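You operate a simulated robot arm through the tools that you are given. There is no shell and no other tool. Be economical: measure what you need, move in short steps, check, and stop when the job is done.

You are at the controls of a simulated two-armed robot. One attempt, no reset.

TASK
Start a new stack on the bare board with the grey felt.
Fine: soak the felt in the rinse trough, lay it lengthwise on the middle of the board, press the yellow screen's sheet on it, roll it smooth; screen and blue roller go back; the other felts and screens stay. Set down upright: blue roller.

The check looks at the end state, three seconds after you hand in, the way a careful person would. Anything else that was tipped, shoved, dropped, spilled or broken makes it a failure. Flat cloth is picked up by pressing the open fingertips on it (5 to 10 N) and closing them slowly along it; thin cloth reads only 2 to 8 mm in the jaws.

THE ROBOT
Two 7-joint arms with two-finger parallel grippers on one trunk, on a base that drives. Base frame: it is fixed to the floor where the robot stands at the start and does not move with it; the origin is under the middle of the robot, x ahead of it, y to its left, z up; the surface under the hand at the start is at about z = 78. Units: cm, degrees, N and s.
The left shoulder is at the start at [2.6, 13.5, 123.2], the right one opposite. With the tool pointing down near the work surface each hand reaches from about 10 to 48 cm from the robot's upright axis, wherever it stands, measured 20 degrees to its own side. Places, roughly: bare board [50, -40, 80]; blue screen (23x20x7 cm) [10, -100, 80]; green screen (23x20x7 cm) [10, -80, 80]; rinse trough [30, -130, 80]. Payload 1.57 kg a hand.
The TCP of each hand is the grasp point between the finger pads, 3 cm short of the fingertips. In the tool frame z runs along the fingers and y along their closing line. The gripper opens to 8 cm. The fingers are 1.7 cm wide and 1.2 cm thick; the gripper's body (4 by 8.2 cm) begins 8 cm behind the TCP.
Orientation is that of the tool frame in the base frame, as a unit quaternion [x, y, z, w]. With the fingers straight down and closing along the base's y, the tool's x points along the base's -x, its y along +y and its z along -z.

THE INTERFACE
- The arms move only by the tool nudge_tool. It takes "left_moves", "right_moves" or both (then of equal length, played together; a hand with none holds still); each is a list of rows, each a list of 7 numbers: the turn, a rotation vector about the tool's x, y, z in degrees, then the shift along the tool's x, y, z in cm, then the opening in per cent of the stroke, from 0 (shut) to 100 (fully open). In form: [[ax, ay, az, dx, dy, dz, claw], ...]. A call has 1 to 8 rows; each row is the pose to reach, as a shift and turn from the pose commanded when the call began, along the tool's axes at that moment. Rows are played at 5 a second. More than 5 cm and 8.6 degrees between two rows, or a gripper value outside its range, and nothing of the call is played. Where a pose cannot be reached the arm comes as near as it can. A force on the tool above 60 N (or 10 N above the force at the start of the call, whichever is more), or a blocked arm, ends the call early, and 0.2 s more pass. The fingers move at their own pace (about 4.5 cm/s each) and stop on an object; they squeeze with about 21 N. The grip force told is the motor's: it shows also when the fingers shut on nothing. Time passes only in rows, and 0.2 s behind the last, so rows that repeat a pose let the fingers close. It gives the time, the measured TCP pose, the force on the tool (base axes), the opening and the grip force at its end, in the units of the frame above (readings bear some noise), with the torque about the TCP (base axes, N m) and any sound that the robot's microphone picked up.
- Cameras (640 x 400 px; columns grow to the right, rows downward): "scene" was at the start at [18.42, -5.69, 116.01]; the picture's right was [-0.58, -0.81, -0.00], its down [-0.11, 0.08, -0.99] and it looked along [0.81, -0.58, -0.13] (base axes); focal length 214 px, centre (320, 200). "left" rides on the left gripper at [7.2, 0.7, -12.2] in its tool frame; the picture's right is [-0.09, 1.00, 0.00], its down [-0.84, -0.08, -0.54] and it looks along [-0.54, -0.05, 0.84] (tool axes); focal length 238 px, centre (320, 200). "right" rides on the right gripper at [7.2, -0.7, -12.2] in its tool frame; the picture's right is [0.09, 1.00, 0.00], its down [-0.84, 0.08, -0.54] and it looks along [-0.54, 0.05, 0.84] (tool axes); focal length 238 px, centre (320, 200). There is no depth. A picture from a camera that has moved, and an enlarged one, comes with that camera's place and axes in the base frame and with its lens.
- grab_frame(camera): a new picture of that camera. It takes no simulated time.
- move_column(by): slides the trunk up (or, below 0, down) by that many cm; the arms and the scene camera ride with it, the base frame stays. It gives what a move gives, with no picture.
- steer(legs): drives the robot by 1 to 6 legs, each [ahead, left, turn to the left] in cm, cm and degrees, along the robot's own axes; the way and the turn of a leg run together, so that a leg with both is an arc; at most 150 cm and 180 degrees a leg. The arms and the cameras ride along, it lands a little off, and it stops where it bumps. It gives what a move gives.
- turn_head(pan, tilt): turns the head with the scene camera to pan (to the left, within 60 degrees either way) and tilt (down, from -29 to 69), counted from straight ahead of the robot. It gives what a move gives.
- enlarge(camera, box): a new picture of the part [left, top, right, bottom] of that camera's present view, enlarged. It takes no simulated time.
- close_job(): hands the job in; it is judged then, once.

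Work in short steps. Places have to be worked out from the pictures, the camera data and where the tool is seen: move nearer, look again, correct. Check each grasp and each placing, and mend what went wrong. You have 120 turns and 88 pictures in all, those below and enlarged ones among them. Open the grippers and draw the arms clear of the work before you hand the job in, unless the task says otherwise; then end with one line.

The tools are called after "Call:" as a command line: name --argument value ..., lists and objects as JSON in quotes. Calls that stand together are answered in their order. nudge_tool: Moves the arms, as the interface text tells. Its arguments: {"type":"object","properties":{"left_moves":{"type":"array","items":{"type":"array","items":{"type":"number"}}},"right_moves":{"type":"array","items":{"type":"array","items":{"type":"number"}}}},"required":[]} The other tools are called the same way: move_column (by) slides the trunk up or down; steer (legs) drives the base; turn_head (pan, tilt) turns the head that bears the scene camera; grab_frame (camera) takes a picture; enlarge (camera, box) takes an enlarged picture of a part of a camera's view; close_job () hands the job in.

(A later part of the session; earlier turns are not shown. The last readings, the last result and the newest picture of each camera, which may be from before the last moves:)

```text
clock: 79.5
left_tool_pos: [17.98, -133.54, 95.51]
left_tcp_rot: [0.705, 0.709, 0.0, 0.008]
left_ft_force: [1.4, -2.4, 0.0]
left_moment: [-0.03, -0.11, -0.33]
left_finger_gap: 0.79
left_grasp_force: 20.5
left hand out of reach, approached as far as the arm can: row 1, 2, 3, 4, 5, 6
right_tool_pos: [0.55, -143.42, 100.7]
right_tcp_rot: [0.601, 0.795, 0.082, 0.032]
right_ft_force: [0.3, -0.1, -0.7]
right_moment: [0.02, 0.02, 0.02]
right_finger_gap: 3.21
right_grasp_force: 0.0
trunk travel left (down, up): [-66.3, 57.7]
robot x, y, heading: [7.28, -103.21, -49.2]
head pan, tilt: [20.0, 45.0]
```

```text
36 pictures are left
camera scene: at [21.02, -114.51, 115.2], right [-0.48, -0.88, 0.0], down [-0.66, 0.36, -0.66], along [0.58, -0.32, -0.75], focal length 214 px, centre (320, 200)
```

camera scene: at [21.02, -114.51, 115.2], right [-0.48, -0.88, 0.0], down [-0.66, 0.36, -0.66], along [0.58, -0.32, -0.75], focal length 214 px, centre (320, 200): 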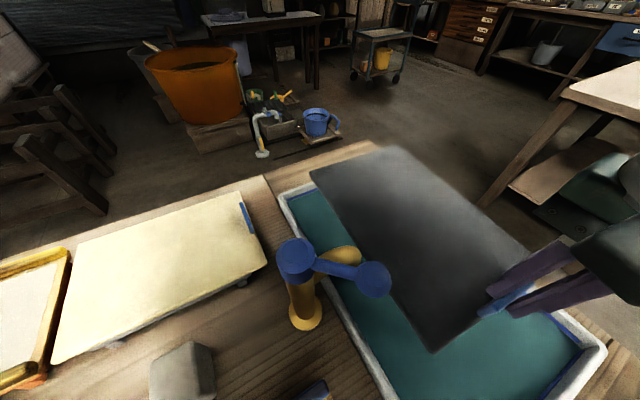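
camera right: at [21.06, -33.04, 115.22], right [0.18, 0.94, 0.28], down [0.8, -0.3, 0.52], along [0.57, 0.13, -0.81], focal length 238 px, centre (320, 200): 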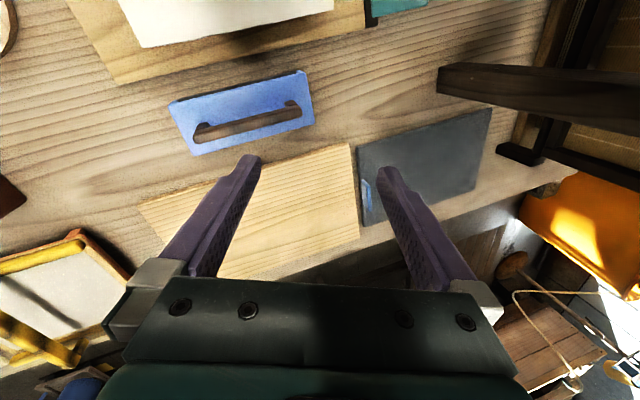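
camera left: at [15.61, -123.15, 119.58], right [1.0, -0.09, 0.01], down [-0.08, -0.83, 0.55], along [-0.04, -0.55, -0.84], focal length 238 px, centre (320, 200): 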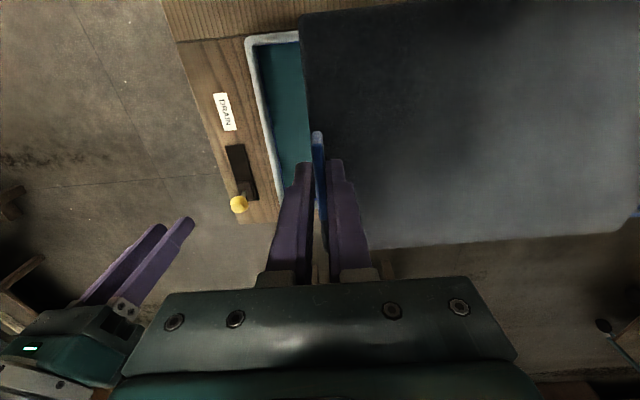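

The felt drifted into slight contact with the spout because of reach. I strafe the robot right 10 cm (felt moves away, above the rim) to bring the hand into its natural zone.

Call:
steer --legs '[[0, -10, 0]]'

Call:
nudge_tool --left_moves '[[0, 0, 0, 0, 1, 1, 0], [0, 0, 0, 0, 2.5, 2.5, 0], [0, 0, 0, 0, 4, 4, 0], [0, 0, 0, 0, 5, 5, 0], [0, 0, 0, 0, 5, 5, 0]]'

Call:
grab_frame --camera "scene"

```text
clock: 80.6
left_tool_pos: [10.38, -139.89, 95.52]
left_tcp_rot: [0.706, 0.708, 0.001, 0.007]
left_ft_force: [-0.4, 0.2, -0.6]
left_moment: [-0.01, 0.13, -0.01]
left_finger_gap: 0.74
left_grasp_force: 21.4
right_tool_pos: [-6.98, -149.7, 100.65]
right_tcp_rot: [0.6, 0.795, 0.083, 0.031]
right_ft_force: [-0.1, 0.0, 0.0]
right_moment: [-0.03, 0.02, 0.0]
right_finger_gap: 3.21
right_grasp_force: 0.0
trunk travel left (down, up): [-66.3, 57.7]
robot x, y, heading: [-0.29, -109.6, -48.9]
head pan, tilt: [20.0, 45.0]
```

```text
clock: 81.8
left_tool_pos: [16.7, -139.81, 90.45]
left_tcp_rot: [0.701, 0.713, 0.004, 0.01]
left_ft_force: [-0.8, 0.1, -1.0]
left_moment: [0.01, 0.14, 0.0]
left_finger_gap: 0.71
left_grasp_force: 21.1
right_tool_pos: [-6.86, -149.75, 100.7]
right_tcp_rot: [0.601, 0.795, 0.082, 0.031]
right_ft_force: [0.1, 0.2, -0.3]
right_moment: [0.0, -0.02, 0.01]
right_finger_gap: 3.23
right_grasp_force: 0.0
trunk travel left (down, up): [-66.3, 57.7]
robot x, y, heading: [-0.39, -109.45, -48.8]
head pan, tilt: [20.0, 45.0]
```

```text
35 pictures are left
camera scene: at [12.37, -120.1, 113.45], right [-0.46, -0.89, 0.0], down [-0.79, 0.4, -0.46], along [0.41, -0.21, -0.89], focal length 214 px, centre (320, 200)
```

scene: 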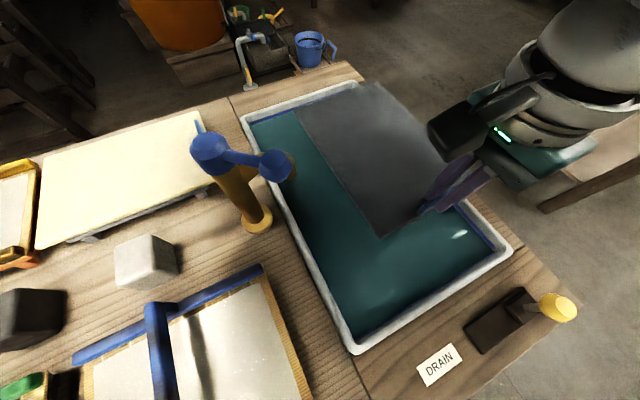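

Very clear now: trough inner y≈−123…−146; felt must shift +6.4 cm in y. I slide it over the middle then lower into the water in small steps.

Call:
nudge_tool --left_moves '[[0, 0, 0, 2.2, -0.4, 0, 0], [0, 0, 0, 4.4, -0.8, 0, 0], [0, 0, 0, 6.4, -1.2, 0, 0], [0, 0, 0, 6.4, -1.2, 1.5, 0], [0, 0, 0, 6.4, -1.2, 3, 0], [0, 0, 0, 6.4, -1.2, 4.2, 0], [0, 0, 0, 6.4, -1.2, 4.2, 0]]'

Call:
grab_frame --camera "scene"

```text
clock: 83.4
left_tool_pos: [14.46, -133.58, 86.16]
left_tcp_rot: [0.706, 0.708, 0.0, 0.006]
left_ft_force: [0.1, 0.5, -0.8]
left_moment: [-0.02, 0.11, -0.02]
left_finger_gap: 0.74
left_grasp_force: 20.6
right_tool_pos: [-6.89, -149.87, 100.67]
right_tcp_rot: [0.601, 0.794, 0.083, 0.03]
right_ft_force: [-0.4, 0.6, 0.0]
right_moment: [-0.01, 0.0, 0.0]
right_finger_gap: 3.22
right_grasp_force: 0.0
trunk travel left (down, up): [-66.3, 57.7]
robot x, y, heading: [-0.17, -109.99, -49.0]
head pan, tilt: [20.0, 45.0]
```

```text
34 pictures are left
camera scene: at [13.81, -121.14, 115.68], right [-0.48, -0.87, 0.0], down [-0.62, 0.34, -0.71], along [0.62, -0.34, -0.71], focal length 214 px, centre (320, 200)
```

scene: 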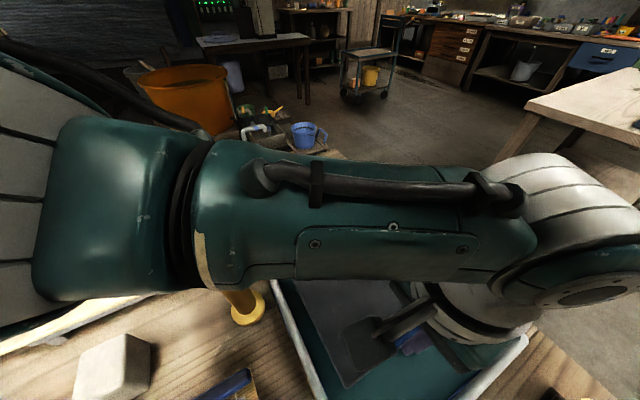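

The felt is in the trough without contact. I lower further 3 cm with small steps and hold to let it soak.

Call:
nudge_tool --left_moves '[[0, 0, 0, 0, 0, 0.6, 0], [0, 0, 0, 0, 0, 1.2, 0], [0, 0, 0, 0, 0, 1.8, 0], [0, 0, 0, 0, 0, 2.4, 0], [0, 0, 0, 0, 0, 3, 0], [0, 0, 0, 0, 0, 3, 0], [0, 0, 0, 0, 0, 3, 0], [0, 0, 0, 0, 0, 3, 0]]'

Call:
grab_frame --camera "left"

```text
clock: 85.2
left_tool_pos: [14.21, -133.62, 83.24]
left_tcp_rot: [0.706, 0.709, 0.0, 0.006]
left_ft_force: [-0.4, 0.0, -1.1]
left_moment: [0.02, 0.12, 0.01]
left_finger_gap: 0.75
left_grasp_force: 20.3
right_tool_pos: [-6.85, -149.98, 100.71]
right_tcp_rot: [0.601, 0.795, 0.083, 0.031]
right_ft_force: [0.6, -0.4, 0.7]
right_moment: [0.01, -0.03, -0.03]
right_finger_gap: 3.2
right_grasp_force: 0.0
trunk travel left (down, up): [-66.3, 57.7]
robot x, y, heading: [-0.07, -109.78, -49.0]
head pan, tilt: [20.0, 45.0]
```

```text
33 pictures are left
camera left: at [14.76, -126.28, 95.35], right [1.0, -0.09, 0.01], down [-0.08, -0.83, 0.55], along [-0.04, -0.55, -0.84], focal length 238 px, centre (320, 200)
```

left: 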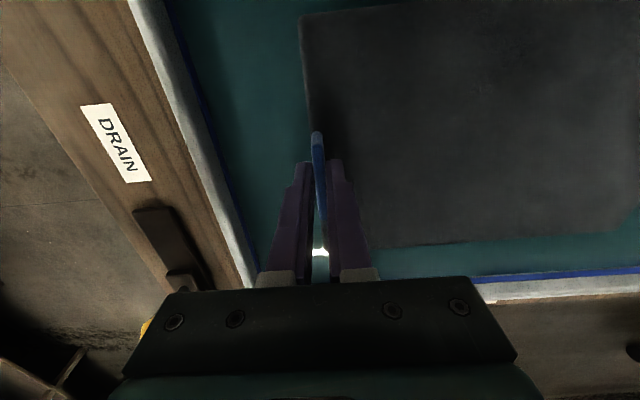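

No contact yet; the trough is deeper. I lower another 3 cm in small steps.

Call:
nudge_tool --left_moves '[[0, 0, 0, 0, 0, 0.5, 0], [0, 0, 0, 0, 0, 1, 0], [0, 0, 0, 0, 0, 1.5, 0], [0, 0, 0, 0, 0, 2, 0], [0, 0, 0, 0, 0, 2.5, 0], [0, 0, 0, 0, 0, 3, 0], [0, 0, 0, 0, 0, 3, 0], [0, 0, 0, 0, 0, 3, 0]]'

Call:
grab_frame --camera "left"

```text
clock: 87.0
left_tool_pos: [14.49, -133.65, 80.17]
left_tcp_rot: [0.705, 0.709, 0.001, 0.006]
left_ft_force: [-0.4, 0.7, -1.0]
left_moment: [0.03, 0.22, 0.02]
left_finger_gap: 0.76
left_grasp_force: 21.3
right_tool_pos: [-6.85, -149.84, 100.58]
right_tcp_rot: [0.6, 0.795, 0.083, 0.031]
right_ft_force: [0.4, 0.1, 0.4]
right_moment: [0.03, 0.0, 0.0]
right_finger_gap: 3.19
right_grasp_force: 0.0
trunk travel left (down, up): [-66.3, 57.7]
robot x, y, heading: [0.21, -109.65, -49.2]
head pan, tilt: [20.0, 45.0]
```

```text
32 pictures are left
camera left: at [14.86, -126.23, 92.2], right [1.0, -0.09, 0.01], down [-0.08, -0.83, 0.55], along [-0.04, -0.55, -0.84], focal length 238 px, centre (320, 200)
```

left: 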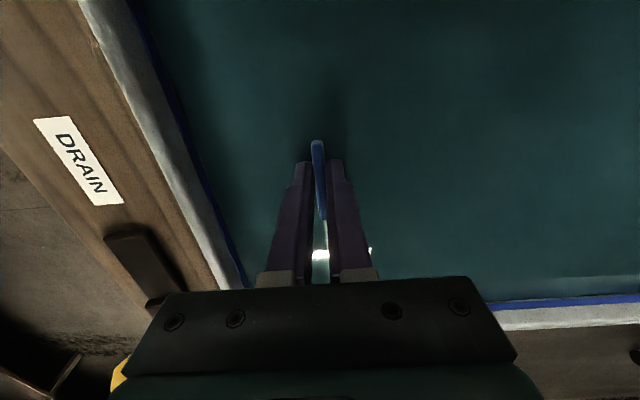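

The felt is fully under water and gaining weight. I hold it there ~3 s.

Call:
nudge_tool --left_moves '[[0, 0, 0, 0, 0, 0, 0], [0, 0, 0, 0, 0, 0, 0], [0, 0, 0, 0, 0, 0, 0], [0, 0, 0, 0, 0, 0, 0], [0, 0, 0, 0, 0, 0, 0], [0, 0, 0, 0, 0, 0, 0], [0, 0, 0, 0, 0, 0, 0], [0, 0, 0, 0, 0, 0, 0]]'

Call:
nudge_tool --left_moves '[[0, 0, 0, 0, 0, 0, 0], [0, 0, 0, 0, 0, 0, 0], [0, 0, 0, 0, 0, 0, 0], [0, 0, 0, 0, 0, 0, 0], [0, 0, 0, 0, 0, 0, 0], [0, 0, 0, 0, 0, 0, 0], [0, 0, 0, 0, 0, 0, 0], [0, 0, 0, 0, 0, 0, 0]]'

Call:
nudge_tool --left_moves '[[0, 0, 0, 0, 0, -1, 0], [0, 0, 0, 0, 0, -2, 0], [0, 0, 0, 0, 0, -3.5, 0], [0, 0, 0, 0, 0, -5, 0], [0, 0, 0, 0, 0, -6.5, 0], [0, 0, 0, 0, 0, -8, 0], [0, 0, 0, 0, 0, -9.5, 0], [0, 0, 0, 0, 0, -9.5, 0]]'

Call:
grab_frame --camera "left"

```text
clock: 88.8
left_tool_pos: [14.5, -133.52, 80.25]
left_tcp_rot: [0.706, 0.709, 0.001, 0.006]
left_ft_force: [-1.3, 0.0, -0.6]
left_moment: [0.02, 0.14, -0.02]
left_finger_gap: 0.76
left_grasp_force: 21.1
right_tool_pos: [-6.95, -149.87, 100.73]
right_tcp_rot: [0.601, 0.794, 0.083, 0.03]
right_ft_force: [-1.0, -0.5, -1.6]
right_moment: [-0.02, 0.0, 0.04]
right_finger_gap: 3.2
right_grasp_force: 0.1
trunk travel left (down, up): [-66.3, 57.7]
robot x, y, heading: [-0.26, -110.14, -49.2]
head pan, tilt: [20.0, 45.0]
```

```text
clock: 90.6
left_tool_pos: [14.28, -133.44, 80.13]
left_tcp_rot: [0.705, 0.709, 0.0, 0.006]
left_ft_force: [-0.4, -0.3, -0.6]
left_moment: [0.0, 0.18, 0.0]
left_finger_gap: 0.73
left_grasp_force: 21.2
right_tool_pos: [-6.95, -149.76, 100.63]
right_tcp_rot: [0.6, 0.795, 0.082, 0.03]
right_ft_force: [-0.1, -0.8, 0.0]
right_moment: [0.0, 0.0, -0.05]
right_finger_gap: 3.22
right_grasp_force: 0.1
trunk travel left (down, up): [-66.3, 57.7]
robot x, y, heading: [0.39, -109.5, -49.1]
head pan, tilt: [20.0, 45.0]
```

```text
clock: 92.4
left_tool_pos: [14.23, -133.67, 89.82]
left_tcp_rot: [0.704, 0.71, 0.0, 0.006]
left_ft_force: [-0.5, -0.1, -1.3]
left_moment: [0.01, 0.19, -0.02]
left_finger_gap: 0.71
left_grasp_force: 20.4
right_tool_pos: [-6.82, -149.97, 100.72]
right_tcp_rot: [0.6, 0.795, 0.083, 0.031]
right_ft_force: [0.5, 0.5, 0.8]
right_moment: [0.02, -0.01, 0.03]
right_finger_gap: 3.21
right_grasp_force: 0.0
trunk travel left (down, up): [-66.3, 57.7]
robot x, y, heading: [-0.15, -109.54, -48.9]
head pan, tilt: [20.0, 45.0]
```

```text
31 pictures are left
camera left: at [14.53, -126.33, 101.9], right [1.0, -0.09, 0.01], down [-0.08, -0.83, 0.55], along [-0.04, -0.55, -0.84], focal length 238 px, centre (320, 200)
```

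left: 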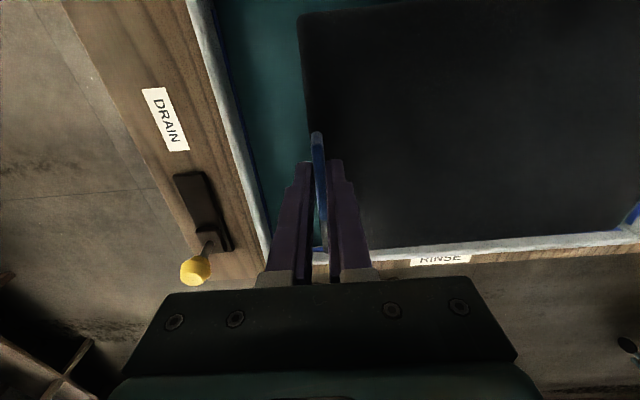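

The felt came out dark and wet. I let it drip a moment, ease it −2.7 cm in y to stay clear of the spout, then lift to z≈107.

Call:
nudge_tool --left_moves '[[0, 0, 0, 0, 0, -1.5, 0], [0, 0, 0, -1.4, 0, -1.5, 0], [0, 0, 0, -2.7, 0, -1.5, 0], [0, 0, 0, -2.7, 0, -1.5, 0], [0, 0, 0, -2.7, 0, -1.5, 0], [0, 0, 0, -2.7, 0, -1.5, 0], [0, 0, 0, -2.7, 0, -1.5, 0], [0, 0, 0, -2.7, 0, -1.5, 0]]'

Call:
nudge_tool --left_moves '[[0, 0, 0, 0, 0, -2, 0], [0, 0, 0, 0, 0, -4, 0], [0, 0, 0, 0, 0, -6, 0], [0, 0, 0, 0, 0, -8, 0], [0, 0, 0, 0, 0, -10, 0], [0, 0, 0, 0, 0, -12, 0], [0, 0, 0, 0, 0, -15, 0], [0, 0, 0, 0, 0, -15, 0]]'

Call:
grab_frame --camera "scene"

```text
clock: 94.2
left_tool_pos: [15.97, -135.24, 90.35]
left_tcp_rot: [0.697, 0.716, 0.018, 0.006]
left_ft_force: [-0.6, -0.1, -2.1]
left_moment: [-0.01, 0.21, 0.02]
left_finger_gap: 0.73
left_grasp_force: 21.0
right_tool_pos: [-6.91, -149.88, 100.69]
right_tcp_rot: [0.601, 0.795, 0.083, 0.031]
right_ft_force: [0.4, -0.1, -0.4]
right_moment: [-0.01, 0.01, -0.01]
right_finger_gap: 3.19
right_grasp_force: 0.1
trunk travel left (down, up): [-66.3, 57.7]
robot x, y, heading: [0.24, -109.6, -49.0]
head pan, tilt: [20.0, 45.0]
```

```text
clock: 96.0
left_tool_pos: [14.02, -136.27, 106.2]
left_tcp_rot: [0.706, 0.708, 0.0, 0.007]
left_ft_force: [-1.0, 0.1, -1.2]
left_moment: [-0.01, 0.18, -0.01]
left_finger_gap: 0.77
left_grasp_force: 20.6
right_tool_pos: [-6.97, -149.86, 100.73]
right_tcp_rot: [0.601, 0.795, 0.084, 0.03]
right_ft_force: [0.3, 0.8, 0.8]
right_moment: [-0.02, 0.01, -0.02]
right_finger_gap: 3.2
right_grasp_force: 0.0
trunk travel left (down, up): [-66.3, 57.7]
robot x, y, heading: [-0.09, -109.77, -48.9]
head pan, tilt: [20.0, 45.0]
```

```text
30 pictures are left
camera scene: at [13.81, -121.13, 115.68], right [-0.48, -0.87, 0.0], down [-0.62, 0.34, -0.71], along [0.62, -0.34, -0.71], focal length 214 px, centre (320, 200)
```

scene: 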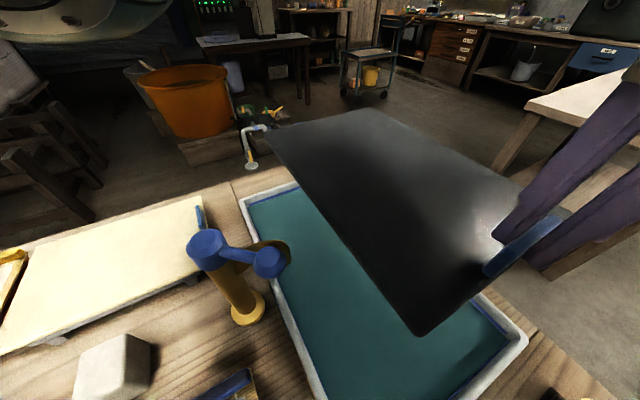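

Felt is wet and shiny, tap untouched. I raise it a bit and push outward from the head, then back the robot out and turn to face the table.

Call:
nudge_tool --left_moves '[[0, 0, 0, -1, 1, -1, 0], [0, 0, 0, -2, 2, -2, 0], [0, 0, 0, -3, 2.6, -3.5, 0], [0, 0, 0, -3, 2.6, -3.5, 0]]'

Call:
steer --legs '[[-30, 0, 0], [0, 0, 49]]'

```text
clock: 97.0
left_tool_pos: [16.73, -139.27, 109.79]
left_tcp_rot: [0.706, 0.708, -0.001, 0.006]
left_ft_force: [-0.2, 0.1, -0.6]
left_moment: [0.0, 0.17, -0.02]
left_finger_gap: 0.74
left_grasp_force: 20.5
right_tool_pos: [-6.95, -149.81, 100.75]
right_tcp_rot: [0.601, 0.794, 0.082, 0.03]
right_ft_force: [0.4, -0.3, 0.5]
right_moment: [0.0, 0.0, 0.02]
right_finger_gap: 3.19
right_grasp_force: 0.2
trunk travel left (down, up): [-66.3, 57.7]
robot x, y, heading: [-0.13, -109.85, -49.3]
head pan, tilt: [20.0, 45.0]
```

```text
clock: 101.3
left_tool_pos: [13.51, -93.48, 109.8]
left_tcp_rot: [0.346, 0.938, 0.003, 0.005]
left_ft_force: [-0.3, 0.3, -1.3]
left_moment: [-0.16, 0.14, 0.0]
left_finger_gap: 0.73
left_grasp_force: 21.2
right_tool_pos: [5.97, -118.27, 100.7]
right_tcp_rot: [0.216, 0.972, 0.088, -0.007]
right_ft_force: [0.2, -0.2, 0.8]
right_moment: [0.02, -0.01, 0.03]
right_finger_gap: 3.21
right_grasp_force: 0.1
trunk travel left (down, up): [-66.3, 57.7]
robot x, y, heading: [-20.38, -86.42, -0.0]
head pan, tilt: [20.0, 45.0]
```

Heading 0 now. Drive left 27 then ahead 27 toward the bare board.

Call:
steer --legs '[[0, 27, 0], [27, 0, 0]]'

Call:
turn_head --pan 0 --tilt 45

Call:
grab_frame --camera "scene"

```text
clock: 104.7
left_tool_pos: [40.97, -66.84, 109.82]
left_tcp_rot: [0.348, 0.937, 0.003, 0.006]
left_ft_force: [-0.3, 0.0, -0.6]
left_moment: [-0.17, 0.13, 0.05]
left_finger_gap: 0.72
left_grasp_force: 21.1
right_tool_pos: [33.42, -91.64, 100.66]
right_tcp_rot: [0.218, 0.972, 0.088, -0.007]
right_ft_force: [0.5, -0.1, 0.3]
right_moment: [0.03, -0.02, 0.0]
right_finger_gap: 3.22
right_grasp_force: 0.0
trunk travel left (down, up): [-66.3, 57.7]
robot x, y, heading: [7.78, -59.95, -0.0]
head pan, tilt: [20.0, 45.0]
```

```text
clock: 105.6
left_tool_pos: [40.91, -66.88, 109.72]
left_tcp_rot: [0.348, 0.937, 0.003, 0.006]
left_ft_force: [0.2, -0.4, -0.4]
left_moment: [-0.14, 0.12, 0.0]
left_finger_gap: 0.73
left_grasp_force: 20.8
right_tool_pos: [33.44, -91.62, 100.64]
right_tcp_rot: [0.218, 0.972, 0.089, -0.006]
right_ft_force: [-0.8, -0.2, 0.1]
right_moment: [0.0, 0.0, 0.0]
right_finger_gap: 3.18
right_grasp_force: 0.1
trunk travel left (down, up): [-66.3, 57.7]
robot x, y, heading: [7.6, -60.21, 0.0]
head pan, tilt: [0.0, 45.0]
```

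```text
29 pictures are left
camera scene: at [25.9, -60.07, 115.68], right [0.0, -1.0, 0.0], down [-0.71, 0.0, -0.71], along [0.71, 0.0, -0.71], focal length 214 px, centre (320, 200)
```

scene: 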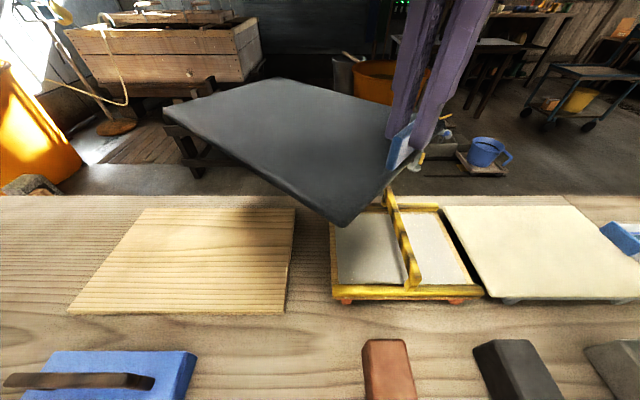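

Board: x 36.9–58.6, y −21.2…−54.5 (centre [47.75,−37.9]). I rotate the felt to lie along y above the board and lower to z 98.

Call:
nudge_tool --left_moves '[[0, 0.1, -6.8, 1, 2.7, 0, 0], [0.1, 0.2, -13.6, 2, 5.4, 0, 0], [0.2, 0.3, -20.4, 3, 8, 1, 0], [0.2, 0.5, -27.1, 4, 10.7, 4, 0], [0.3, 0.6, -34, 5, 13.4, 7, 0], [0.3, 0.7, -40.7, 6.1, 16.1, 10, 0], [0.3, 0.7, -40.7, 6.1, 16.1, 12, 0], [0.3, 0.7, -40.7, 6.1, 16.1, 12, 0]]'

Call:
grab_frame --camera "scene"

```text
clock: 107.4
left_tool_pos: [47.09, -50.52, 98.0]
left_tcp_rot: [0.001, 1.0, 0.0, -0.001]
left_ft_force: [0.9, 0.0, -1.8]
left_moment: [-0.18, 0.03, 0.0]
left_finger_gap: 0.74
left_grasp_force: 20.9
right_tool_pos: [33.32, -91.66, 100.53]
right_tcp_rot: [0.218, 0.972, 0.089, -0.005]
right_ft_force: [-0.3, 1.5, 0.3]
right_moment: [-0.01, 0.01, -0.01]
right_finger_gap: 3.19
right_grasp_force: 0.0
trunk travel left (down, up): [-66.3, 57.7]
robot x, y, heading: [7.63, -60.34, 0.1]
head pan, tilt: [0.0, 45.0]
```

```text
28 pictures are left
camera scene: at [25.9, -60.08, 115.68], right [0.0, -1.0, 0.0], down [-0.71, 0.0, -0.71], along [0.71, 0.0, -0.71], focal length 214 px, centre (320, 200)
```

scene: 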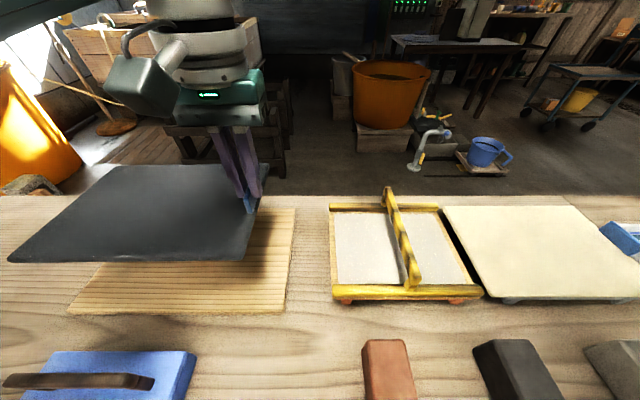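

Alignment is within 3 mm. I lower toward the board with small steps near contact.

Call:
nudge_tool --left_moves '[[0, 0, 0, 0, -0.2, 3, 0], [0, 0, 0, 0, -0.3, 6, 0], [0, 0, 0, 0, -0.3, 8.5, 0], [0, 0, 0, 0, -0.3, 10, 0], [0, 0, 0, 0, -0.3, 11, 0], [0, 0, 0, 0, -0.3, 11.4, 0], [0, 0, 0, 0, -0.3, 11.4, 0]]'

Call:
enlarge --camera "scene" --box '[0, 160, 320, 360]'

```text
clock: 109.0
left_tool_pos: [47.15, -51.04, 86.32]
left_tcp_rot: [0.0, 1.0, -0.001, 0.0]
left_ft_force: [0.4, -0.1, -0.7]
left_moment: [-0.2, 0.02, 0.03]
left_finger_gap: 0.73
left_grasp_force: 20.8
right_tool_pos: [33.45, -91.56, 100.65]
right_tcp_rot: [0.217, 0.972, 0.088, -0.006]
right_ft_force: [-0.8, 0.4, 0.8]
right_moment: [0.0, -0.02, 0.0]
right_finger_gap: 3.19
right_grasp_force: 0.0
trunk travel left (down, up): [-66.3, 57.7]
robot x, y, heading: [7.42, -60.29, 0.2]
head pan, tilt: [0.0, 45.0]
```

```text
2.00 times, centred on (160, 260) of scene
camera zoom: at [25.9, -60.08, 115.68], right [0.0, -1.0, 0.0], down [-0.71, 0.0, -0.71], along [0.71, 0.0, -0.71], focal length 429 px, centre (640, 80)
```

zoom: 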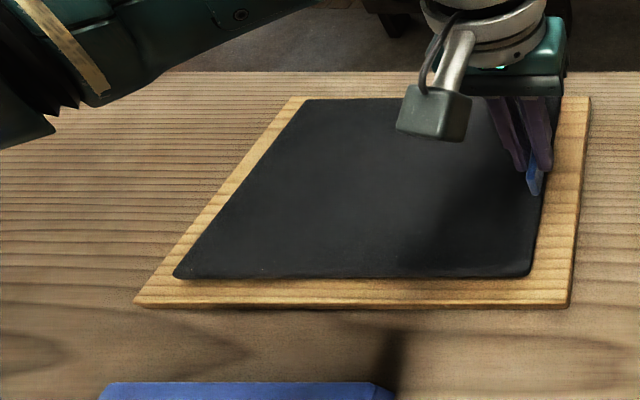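

Margins look even. I lower in 3-mm steps until the felt rests on the board.

Call:
nudge_tool --left_moves '[[0, 0, 0, 0, 0.1, 0.3, 0], [0, 0, 0, 0, 0.1, 0.6, 0], [0, 0, 0, 0, 0.1, 0.9, 0], [0, 0, 0, 0, 0.1, 1.2, 0], [0, 0, 0, 0, 0.1, 1.2, 0]]'

```text
clock: 110.2
left_tool_pos: [47.03, -50.7, 85.51]
left_tcp_rot: [0.001, 1.0, -0.002, 0.0]
left_ft_force: [-10.5, -0.3, 30.3]
left_moment: [0.02, 0.34, -0.01]
left_finger_gap: 0.75
left_grasp_force: 21.1
right_tool_pos: [33.34, -91.48, 100.76]
right_tcp_rot: [0.217, 0.972, 0.088, -0.006]
right_ft_force: [0.7, -0.6, -0.6]
right_moment: [-0.03, 0.0, 0.02]
right_finger_gap: 3.2
right_grasp_force: 0.2
trunk travel left (down, up): [-66.3, 57.7]
robot x, y, heading: [7.42, -60.19, -0.1]
head pan, tilt: [0.0, 45.0]
```

Contact made (30 N). I ease up half a cm of pressure, open and rise.

Call:
nudge_tool --left_moves '[[0, 0, 0, 0, 0, -0.4, 0], [0, 0, 0, 0, 0, -0.4, 15], [0, 0, 0, 0, 0, -0.4, 30], [0, 0, 0, 0, 0, -0.4, 30], [0, 0, 0, 0, 0, -3, 30], [0, 0, 0, 0, 0, -7, 30], [0, 0, 0, 0, 0, -11, 30], [0, 0, 0, 0, 0, -15, 30]]'

Call:
grab_frame --camera "left"

```text
clock: 112.0
left_tool_pos: [47.3, -51.01, 100.35]
left_tcp_rot: [0.001, 1.0, 0.001, 0.0]
left_ft_force: [0.3, 0.4, -0.7]
left_moment: [0.01, -0.03, 0.04]
left_finger_gap: 2.42
left_grasp_force: 0.0
right_tool_pos: [33.4, -91.54, 100.64]
right_tcp_rot: [0.218, 0.972, 0.087, -0.006]
right_ft_force: [0.3, 0.3, 0.8]
right_moment: [-0.04, 0.04, 0.04]
right_finger_gap: 3.2
right_grasp_force: 0.1
trunk travel left (down, up): [-66.3, 57.7]
robot x, y, heading: [7.91, -60.07, 0.0]
head pan, tilt: [0.0, 45.0]
```

```text
26 pictures are left
camera left: at [39.9, -50.32, 112.51], right [0.09, 1.0, 0.0], down [0.84, -0.08, 0.54], along [0.54, -0.05, -0.84], focal length 238 px, centre (320, 200)
```

left: 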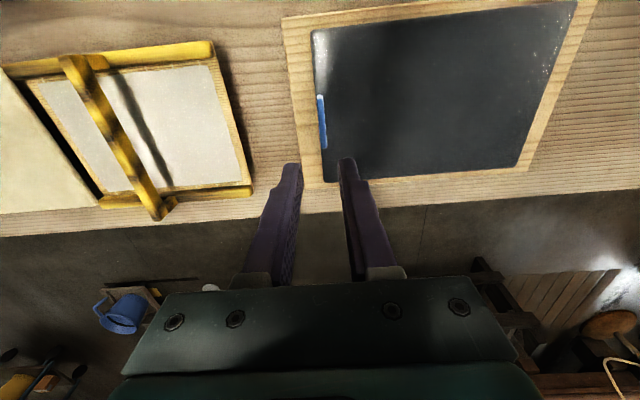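

The felt lies well on the board. Now I study the yellow screen: enlarge it from the scene and left cameras.

Call:
enlarge --camera "scene" --box '[310, 170, 510, 310]'

Call:
enlarge --camera "left" --box '[0, 20, 280, 240]'

```text
2.86 times, centred on (410, 240) of scene
camera zoom: at [25.92, -60.07, 115.68], right [0.0, -1.0, 0.0], down [-0.71, 0.0, -0.71], along [0.71, 0.0, -0.71], focal length 613 px, centre (63, 86)
```

zoom: 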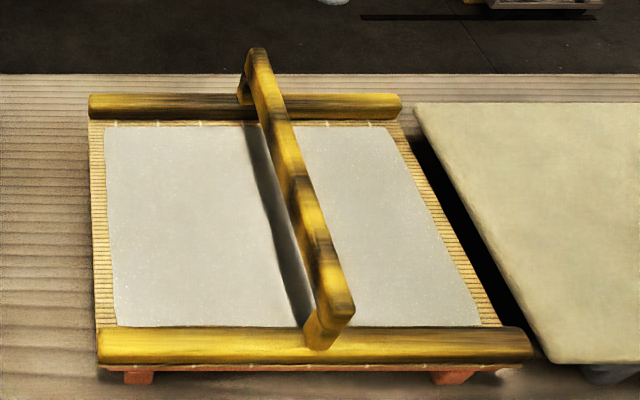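

```text
1.82 times, centred on (140, 130) of left
camera zoom: at [39.9, -50.32, 112.51], right [0.09, 1.0, 0.0], down [0.84, -0.08, 0.54], along [0.54, -0.05, -0.84], focal length 433 px, centre (647, 327)
```

zoom: 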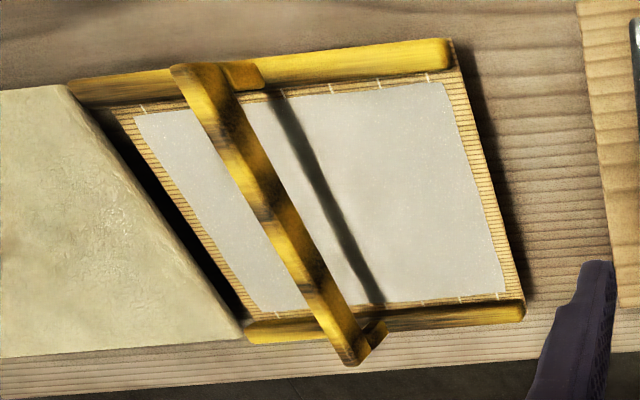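

The screen has a handle bar along x at about y=−74.3, x 39.5–58, top z≈85.5; it's meant to be handled from above. I shift the robot right 15 and forward 3, and view it from the left hand.

Call:
steer --legs '[[0, -15, 0], [3, 0, 0]]'

Call:
nudge_tool --left_moves '[[0, 0, 0, 3, -2, 1, 60], [0, 0, 0, 6, -4.5, 2, 60], [0, 0, 0, 9, -7.5, 3, 60], [0, 0, 0, 9, -7.5, 5, 60], [0, 0, 0, 9, -7.5, 5, 60]]'

Call:
grab_frame --camera "left"

```text
clock: 113.8
left_tool_pos: [50.13, -65.57, 100.33]
left_tcp_rot: [-0.001, 1.0, 0.0, 0.0]
left_ft_force: [0.1, 0.9, 0.1]
left_moment: [-0.05, 0.0, -0.01]
left_finger_gap: 2.41
left_grasp_force: 0.0
right_tool_pos: [36.42, -106.17, 100.61]
right_tcp_rot: [0.215, 0.973, 0.088, -0.006]
right_ft_force: [0.1, 0.2, -0.9]
right_moment: [-0.01, 0.0, -0.01]
right_finger_gap: 3.21
right_grasp_force: 0.1
trunk travel left (down, up): [-66.3, 57.7]
robot x, y, heading: [10.31, -75.0, 0.1]
head pan, tilt: [0.0, 45.0]
```

```text
clock: 115.0
left_tool_pos: [41.23, -73.05, 95.49]
left_tcp_rot: [0.0, 1.0, 0.0, 0.001]
left_ft_force: [-0.7, -1.4, 0.0]
left_moment: [-0.01, -0.06, 0.03]
left_finger_gap: 4.81
left_grasp_force: 0.0
right_tool_pos: [36.46, -106.11, 100.65]
right_tcp_rot: [0.217, 0.972, 0.088, -0.006]
right_ft_force: [-0.5, -0.2, -0.7]
right_moment: [0.0, 0.0, 0.01]
right_finger_gap: 3.2
right_grasp_force: 0.1
trunk travel left (down, up): [-66.3, 57.7]
robot x, y, heading: [10.56, -74.58, 0.1]
head pan, tilt: [0.0, 45.0]
```

```text
23 pictures are left
camera left: at [33.86, -72.31, 107.59], right [0.09, 1.0, 0.0], down [0.84, -0.08, 0.54], along [0.54, -0.05, -0.84], focal length 238 px, centre (320, 200)
```

left: 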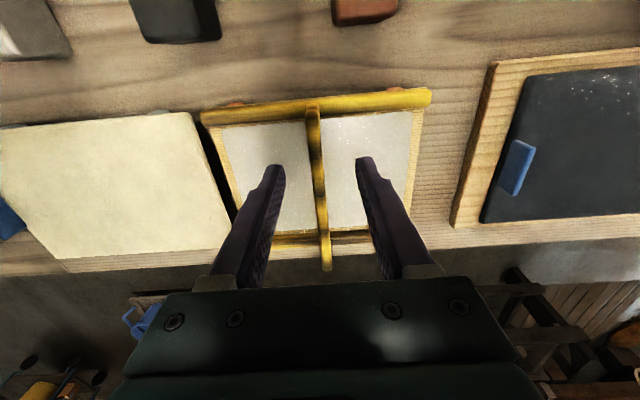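

Bar at y≈−73.6, mid x≈48.7. I move above it to z 89.5 and check.

Call:
nudge_tool --left_moves '[[0, 0, 0, -3.5, -0.3, 1, 60], [0, 0, 0, -7.4, -0.55, 3, 60], [0, 0, 0, -7.4, -0.55, 6, 60], [0, 0, 0, -7.4, -0.55, 6, 60]]'

Call:
grab_frame --camera "left"

```text
clock: 116.0
left_tool_pos: [48.41, -73.31, 89.55]
left_tcp_rot: [-0.001, 1.0, 0.0, 0.001]
left_ft_force: [0.0, -0.2, -0.1]
left_moment: [0.0, -0.02, 0.0]
left_finger_gap: 4.82
left_grasp_force: 0.1
right_tool_pos: [36.46, -106.12, 100.66]
right_tcp_rot: [0.215, 0.973, 0.088, -0.007]
right_ft_force: [0.5, -0.5, -0.4]
right_moment: [-0.01, -0.02, 0.0]
right_finger_gap: 3.22
right_grasp_force: 0.0
trunk travel left (down, up): [-66.3, 57.7]
robot x, y, heading: [10.01, -74.71, 0.3]
head pan, tilt: [0.0, 45.0]
```

```text
22 pictures are left
camera left: at [41.03, -72.69, 101.68], right [0.09, 1.0, 0.0], down [0.84, -0.08, 0.54], along [0.54, -0.05, -0.84], focal length 238 px, centre (320, 200)
```

left: 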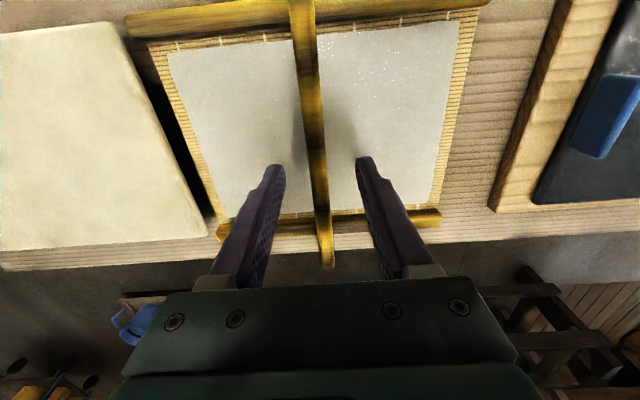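

Bar is centred. Lower 4.3 cm and close on it.

Call:
nudge_tool --left_moves '[[0, 0, 0, -0.2, 0, 1.5, 60], [0, 0, 0, -0.2, 0, 3, 60], [0, 0, 0, -0.2, 0, 4.3, 60], [0, 0, 0, -0.2, 0, 4.3, 40], [0, 0, 0, -0.2, 0, 4.3, 20], [0, 0, 0, -0.2, 0, 4.3, 0], [0, 0, 0, -0.2, 0, 4.3, 0], [0, 0, 0, -0.2, 0, 4.3, 0]]'

Call:
nudge_tool --left_moves '[[0, 0, 0, 0, 0, -1, 0], [0, 0, 0, 0, 0, -2, 0], [0, 0, 0, 0, 0, -3.5, 0], [0, 0, 0, 0, 0, -5, 0], [0, 0, 0, 0, 0, -5, 0]]'

Call:
grab_frame --camera "scene"

```text
clock: 117.8
left_tool_pos: [48.64, -72.2, 85.07]
left_tcp_rot: [-0.008, 1.0, 0.006, -0.001]
left_ft_force: [-0.8, -0.1, 0.7]
left_moment: [-0.14, 0.09, 0.0]
left_finger_gap: 1.12
left_grasp_force: 21.1
left hand out of reach, approached as far as the arm can: row 3, 4, 5, 6, 7, 8
right_tool_pos: [36.53, -106.04, 100.59]
right_tcp_rot: [0.216, 0.972, 0.089, -0.007]
right_ft_force: [-0.3, 0.3, 0.0]
right_moment: [0.0, -0.01, -0.02]
right_finger_gap: 3.19
right_grasp_force: 0.1
trunk travel left (down, up): [-66.3, 57.7]
robot x, y, heading: [10.57, -74.45, 0.4]
head pan, tilt: [0.0, 45.0]
```

```text
clock: 119.0
left_tool_pos: [48.42, -73.3, 90.16]
left_tcp_rot: [-0.001, 1.0, 0.0, 0.0]
left_ft_force: [0.2, -0.5, -1.1]
left_moment: [-0.01, 0.01, -0.03]
left_finger_gap: 1.11
left_grasp_force: 21.6
right_tool_pos: [36.52, -106.01, 100.75]
right_tcp_rot: [0.217, 0.972, 0.088, -0.007]
right_ft_force: [-0.4, 0.0, 0.3]
right_moment: [-0.02, 0.04, 0.0]
right_finger_gap: 3.23
right_grasp_force: 0.1
trunk travel left (down, up): [-66.3, 57.7]
robot x, y, heading: [10.12, -74.49, 0.2]
head pan, tilt: [0.0, 45.0]
```

```text
21 pictures are left
camera scene: at [28.89, -74.61, 115.68], right [0.0, -1.0, 0.0], down [-0.71, 0.0, -0.71], along [0.71, 0.0, -0.71], focal length 214 px, centre (320, 200)
```

scene: 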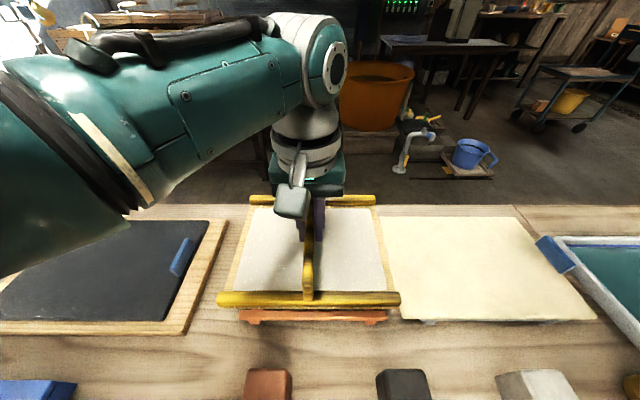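

Lifted off its orange rest. I raise it further and drive left ~36 cm to above the felt.

Call:
nudge_tool --left_moves '[[0, 0, 0, 0, 0, -3, 0], [0, 0, 0, 0, 0, -6, 0], [0, 0, 0, 0, 0, -9, 0], [0, 0, 0, 0, 0, -9, 0]]'

Call:
steer --legs '[[0, 35.8, -0.2]]'

Call:
grab_frame --camera "scene"

```text
clock: 120.0
left_tool_pos: [48.42, -73.25, 99.2]
left_tcp_rot: [-0.001, 1.0, 0.001, -0.001]
left_ft_force: [0.1, -0.5, -0.2]
left_moment: [-0.02, 0.01, 0.03]
left_finger_gap: 1.12
left_grasp_force: 20.9
right_tool_pos: [36.47, -106.13, 100.67]
right_tcp_rot: [0.216, 0.972, 0.089, -0.007]
right_ft_force: [-0.1, -0.1, -0.2]
right_moment: [0.0, 0.04, 0.0]
right_finger_gap: 3.19
right_grasp_force: 0.0
trunk travel left (down, up): [-66.3, 57.7]
robot x, y, heading: [10.54, -74.59, 0.0]
head pan, tilt: [0.0, 45.0]
```

```text
clock: 122.2
left_tool_pos: [48.39, -38.18, 99.15]
left_tcp_rot: [0.001, 1.0, 0.0, 0.0]
left_ft_force: [0.2, -1.1, -1.3]
left_moment: [-0.01, -0.01, 0.01]
left_finger_gap: 1.12
left_grasp_force: 21.1
right_tool_pos: [36.27, -70.95, 100.51]
right_tcp_rot: [0.217, 0.972, 0.089, -0.006]
right_ft_force: [-0.5, 0.1, -0.1]
right_moment: [0.03, 0.01, 0.0]
right_finger_gap: 3.21
right_grasp_force: 0.0
trunk travel left (down, up): [-66.3, 57.7]
robot x, y, heading: [10.41, -39.11, -0.3]
head pan, tilt: [0.0, 45.0]
```

```text
20 pictures are left
camera scene: at [28.83, -39.48, 115.68], right [0.0, -1.0, 0.0], down [-0.71, 0.0, -0.71], along [0.71, 0.0, -0.71], focal length 214 px, centre (320, 200)
```

scene: 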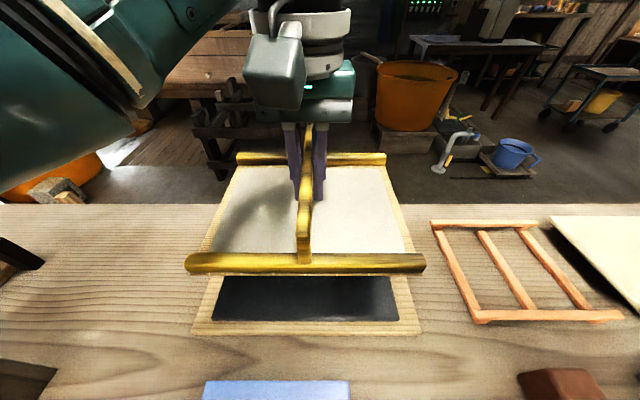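

The screen hangs over the felt. I correct by −1.5 cm in x and +0.9 in y (to clear the felt's tab) and lower to TCP 89.

Call:
nudge_tool --left_moves '[[0, 0, 0, 0.8, 0.5, 1, 0], [0, 0, 0, 1.5, 0.9, 3, 0], [0, 0, 0, 1.5, 0.9, 6, 0], [0, 0, 0, 1.5, 0.9, 9, 0], [0, 0, 0, 1.5, 0.9, 10, 0], [0, 0, 0, 1.5, 0.9, 10, 0]]'

Call:
enlarge --camera "scene" --box '[160, 160, 460, 360]'

```text
clock: 123.6
left_tool_pos: [47.08, -37.22, 89.11]
left_tcp_rot: [0.001, 1.0, 0.001, -0.001]
left_ft_force: [-0.5, -1.1, -0.7]
left_moment: [0.0, -0.02, 0.02]
left_finger_gap: 1.14
left_grasp_force: 20.8
right_tool_pos: [36.49, -70.99, 100.64]
right_tcp_rot: [0.216, 0.972, 0.088, -0.006]
right_ft_force: [1.1, 0.1, 0.3]
right_moment: [0.0, 0.01, 0.04]
right_finger_gap: 3.22
right_grasp_force: 0.2
trunk travel left (down, up): [-66.3, 57.7]
robot x, y, heading: [10.41, -39.55, -0.1]
head pan, tilt: [0.0, 45.0]
```

```text
2.00 times, centred on (310, 260) of scene
camera zoom: at [28.83, -39.49, 115.68], right [0.0, -1.0, 0.0], down [-0.71, 0.0, -0.71], along [0.71, 0.0, -0.71], focal length 429 px, centre (340, 80)
```

zoom: 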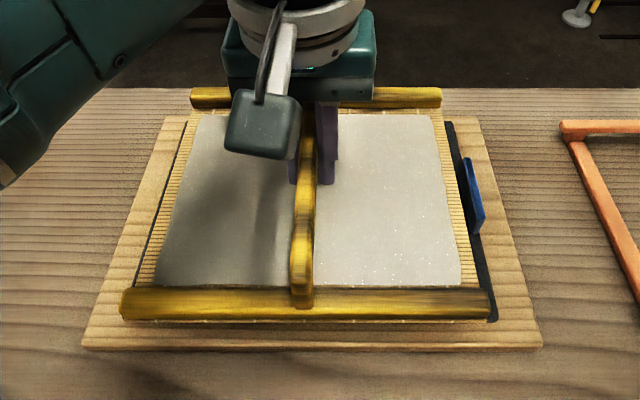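

The screen sits over the felt, clear of the tab. I press down in small steps.

Call:
nudge_tool --left_moves '[[0, 0, 0, 0, 0, 0.7, 0], [0, 0, 0, 0, 0, 1.3, 0], [0, 0, 0, 0, 0, 1.8, 0], [0, 0, 0, 0, 0, 2.3, 0], [0, 0, 0, 0, 0, 2.6, 0]]'

```text
clock: 124.8
left_tool_pos: [46.94, -37.2, 86.56]
left_tcp_rot: [0.001, 1.0, 0.0, 0.0]
left_ft_force: [0.5, -0.7, -1.1]
left_moment: [0.02, 0.02, 0.02]
left_finger_gap: 1.15
left_grasp_force: 20.3
right_tool_pos: [36.48, -71.12, 100.61]
right_tcp_rot: [0.217, 0.972, 0.088, -0.006]
right_ft_force: [0.4, -0.2, -0.9]
right_moment: [0.0, -0.01, 0.01]
right_finger_gap: 3.19
right_grasp_force: 0.0
trunk travel left (down, up): [-66.3, 57.7]
robot x, y, heading: [10.62, -39.64, 0.1]
head pan, tilt: [0.0, 45.0]
```

No contact yet; continue in 3-mm steps.

Call:
nudge_tool --left_moves '[[0, 0, 0, 0, 0, 0.3, 0], [0, 0, 0, 0, 0, 0.6, 0], [0, 0, 0, 0, 0, 0.9, 0], [0, 0, 0, 0, 0, 1.1, 0], [0, 0, 0, 0, 0, 1.1, 0]]'

```text
clock: 126.0
left_tool_pos: [46.83, -37.11, 85.53]
left_tcp_rot: [0.0, 1.0, 0.0, -0.001]
left_ft_force: [0.3, 0.7, -1.2]
left_moment: [-0.03, -0.03, 0.03]
left_finger_gap: 1.13
left_grasp_force: 20.8
right_tool_pos: [36.32, -70.98, 100.62]
right_tcp_rot: [0.217, 0.972, 0.088, -0.006]
right_ft_force: [-0.9, -0.5, -0.6]
right_moment: [0.01, 0.01, 0.0]
right_finger_gap: 3.19
right_grasp_force: 0.1
trunk travel left (down, up): [-66.3, 57.7]
robot x, y, heading: [10.36, -39.13, 0.1]
head pan, tilt: [0.0, 45.0]
```

Call:
nudge_tool --left_moves '[[0, 0, 0, 0, 0, 0.3, 0], [0, 0, 0, 0, 0, 0.6, 0], [0, 0, 0, 0, 0, 0.9, 0], [0, 0, 0, 0, 0, 1.2, 0], [0, 0, 0, 0, 0, 1.5, 0], [0, 0, 0, 0, 0, 1.5, 0]]'

Call:
enlarge --camera "scene" --box '[160, 160, 460, 360]'

```text
clock: 127.4
left_tool_pos: [47.18, -37.25, 84.4]
left_tcp_rot: [0.001, 1.0, -0.001, 0.001]
left_ft_force: [-10.5, 5.7, 31.0]
left_moment: [-0.16, 0.39, -0.05]
left_finger_gap: 1.13
left_grasp_force: 20.8
right_tool_pos: [36.3, -70.85, 100.7]
right_tcp_rot: [0.217, 0.972, 0.089, -0.006]
right_ft_force: [0.6, 0.1, 0.6]
right_moment: [0.03, -0.01, -0.01]
right_finger_gap: 3.21
right_grasp_force: 0.1
trunk travel left (down, up): [-66.3, 57.7]
robot x, y, heading: [10.42, -39.18, -0.1]
head pan, tilt: [0.0, 45.0]
stopped in row 6 (left hand): the force on the tool passed its limit at 62 N (the readings are from after the stop); the commanded pose is now the measured one
```

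```text
2.00 times, centred on (310, 260) of scene
camera zoom: at [28.8, -39.36, 115.67], right [0.0, -1.0, 0.0], down [-0.71, 0.0, -0.71], along [0.71, 0.0, -0.71], focal length 429 px, centre (340, 80)
```

zoom: 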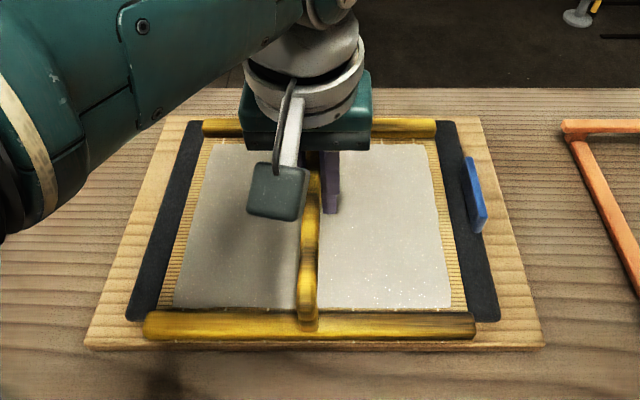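

Pressed firmly (peak 62 N, now ~31 N), well centred. I hold a moment, then lift slowly and check whether the sheet stayed.

Call:
nudge_tool --left_moves '[[0, 0, 0, 0, 0, 0, 0], [0, 0, 0, 0, 0, 0, 0], [0, 0, 0, 0, 0, 0, 0], [0, 0, 0, 0, 0, 0, 0], [0, 0, 0, 0, 0, 0, 0], [0, 0, 0, 0, 0, 0, 0], [0, 0, 0, 0, 0, 0, 0], [0, 0, 0, 0, 0, 0, 0]]'

Call:
nudge_tool --left_moves '[[0, 0, 0, 0, 0, -0.6, 0], [0, 0, 0, 0, 0, -1.5, 0], [0, 0, 0, 0, 0, -3, 0], [0, 0, 0, 0, 0, -5, 0], [0, 0, 0, 0, 0, -8, 0], [0, 0, 0, 0, 0, -11, 0], [0, 0, 0, 0, 0, -14, 0], [0, 0, 0, 0, 0, -14, 0]]'

Call:
grab_frame --camera "scene"

```text
clock: 129.2
left_tool_pos: [47.31, -37.37, 84.35]
left_tcp_rot: [0.001, 1.0, -0.002, 0.002]
left_ft_force: [-7.5, 3.2, 44.3]
left_moment: [0.09, 0.55, -0.03]
left_finger_gap: 1.14
left_grasp_force: 21.5
right_tool_pos: [36.47, -70.89, 100.75]
right_tcp_rot: [0.217, 0.972, 0.089, -0.005]
right_ft_force: [-0.5, -0.4, 0.7]
right_moment: [0.03, 0.01, 0.01]
right_finger_gap: 3.21
right_grasp_force: 0.1
trunk travel left (down, up): [-66.3, 57.7]
robot x, y, heading: [10.42, -39.68, -0.0]
head pan, tilt: [0.0, 45.0]
```

```text
clock: 131.0
left_tool_pos: [47.16, -37.13, 98.18]
left_tcp_rot: [0.0, 1.0, -0.001, 0.0]
left_ft_force: [0.3, 0.4, -0.3]
left_moment: [0.02, 0.0, 0.01]
left_finger_gap: 1.15
left_grasp_force: 20.5
right_tool_pos: [36.4, -71.0, 100.68]
right_tcp_rot: [0.217, 0.972, 0.088, -0.006]
right_ft_force: [-0.1, 0.1, -0.6]
right_moment: [-0.04, 0.0, 0.05]
right_finger_gap: 3.19
right_grasp_force: 0.0
trunk travel left (down, up): [-66.3, 57.7]
robot x, y, heading: [10.08, -39.8, 0.1]
head pan, tilt: [0.0, 45.0]
```

```text
17 pictures are left
camera scene: at [28.84, -39.51, 115.74], right [0.0, -1.0, 0.0], down [-0.7, 0.0, -0.71], along [0.71, 0.0, -0.7], focal length 214 px, centre (320, 200)
```

scene: 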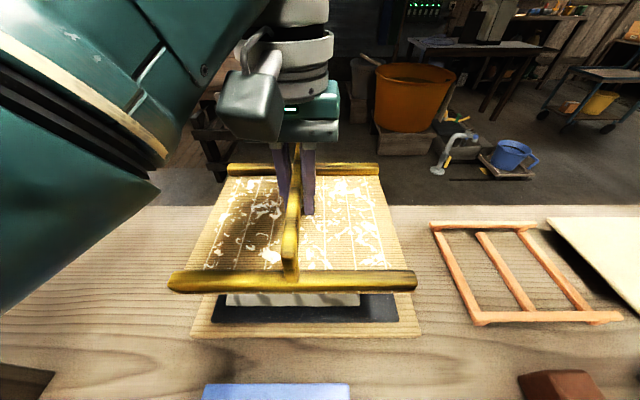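

The sheet has transferred onto the felt; the screen is empty. I drive back right to return the screen to its orange rest.

Call:
steer --legs '[[0, -36.5, 0]]'

Call:
grab_frame --camera "scene"

```text
clock: 133.3
left_tool_pos: [47.12, -73.27, 98.11]
left_tcp_rot: [0.001, 1.0, 0.0, 0.0]
left_ft_force: [-0.1, -0.2, -1.3]
left_moment: [0.02, 0.01, -0.02]
left_finger_gap: 1.15
left_grasp_force: 20.3
right_tool_pos: [36.36, -107.09, 100.73]
right_tcp_rot: [0.217, 0.972, 0.088, -0.007]
right_ft_force: [-0.4, 0.1, -0.4]
right_moment: [0.05, -0.01, -0.05]
right_finger_gap: 3.19
right_grasp_force: 0.0
trunk travel left (down, up): [-66.3, 57.7]
robot x, y, heading: [10.41, -75.34, 0.1]
head pan, tilt: [0.0, 45.0]
```

```text
16 pictures are left
camera scene: at [28.86, -75.66, 115.72], right [-0.01, -1.0, 0.0], down [-0.7, 0.01, -0.71], along [0.71, -0.01, -0.7], focal length 214 px, centre (320, 200)
```

scene: 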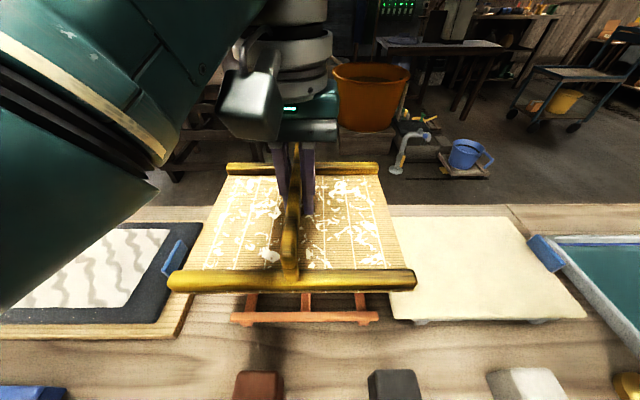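

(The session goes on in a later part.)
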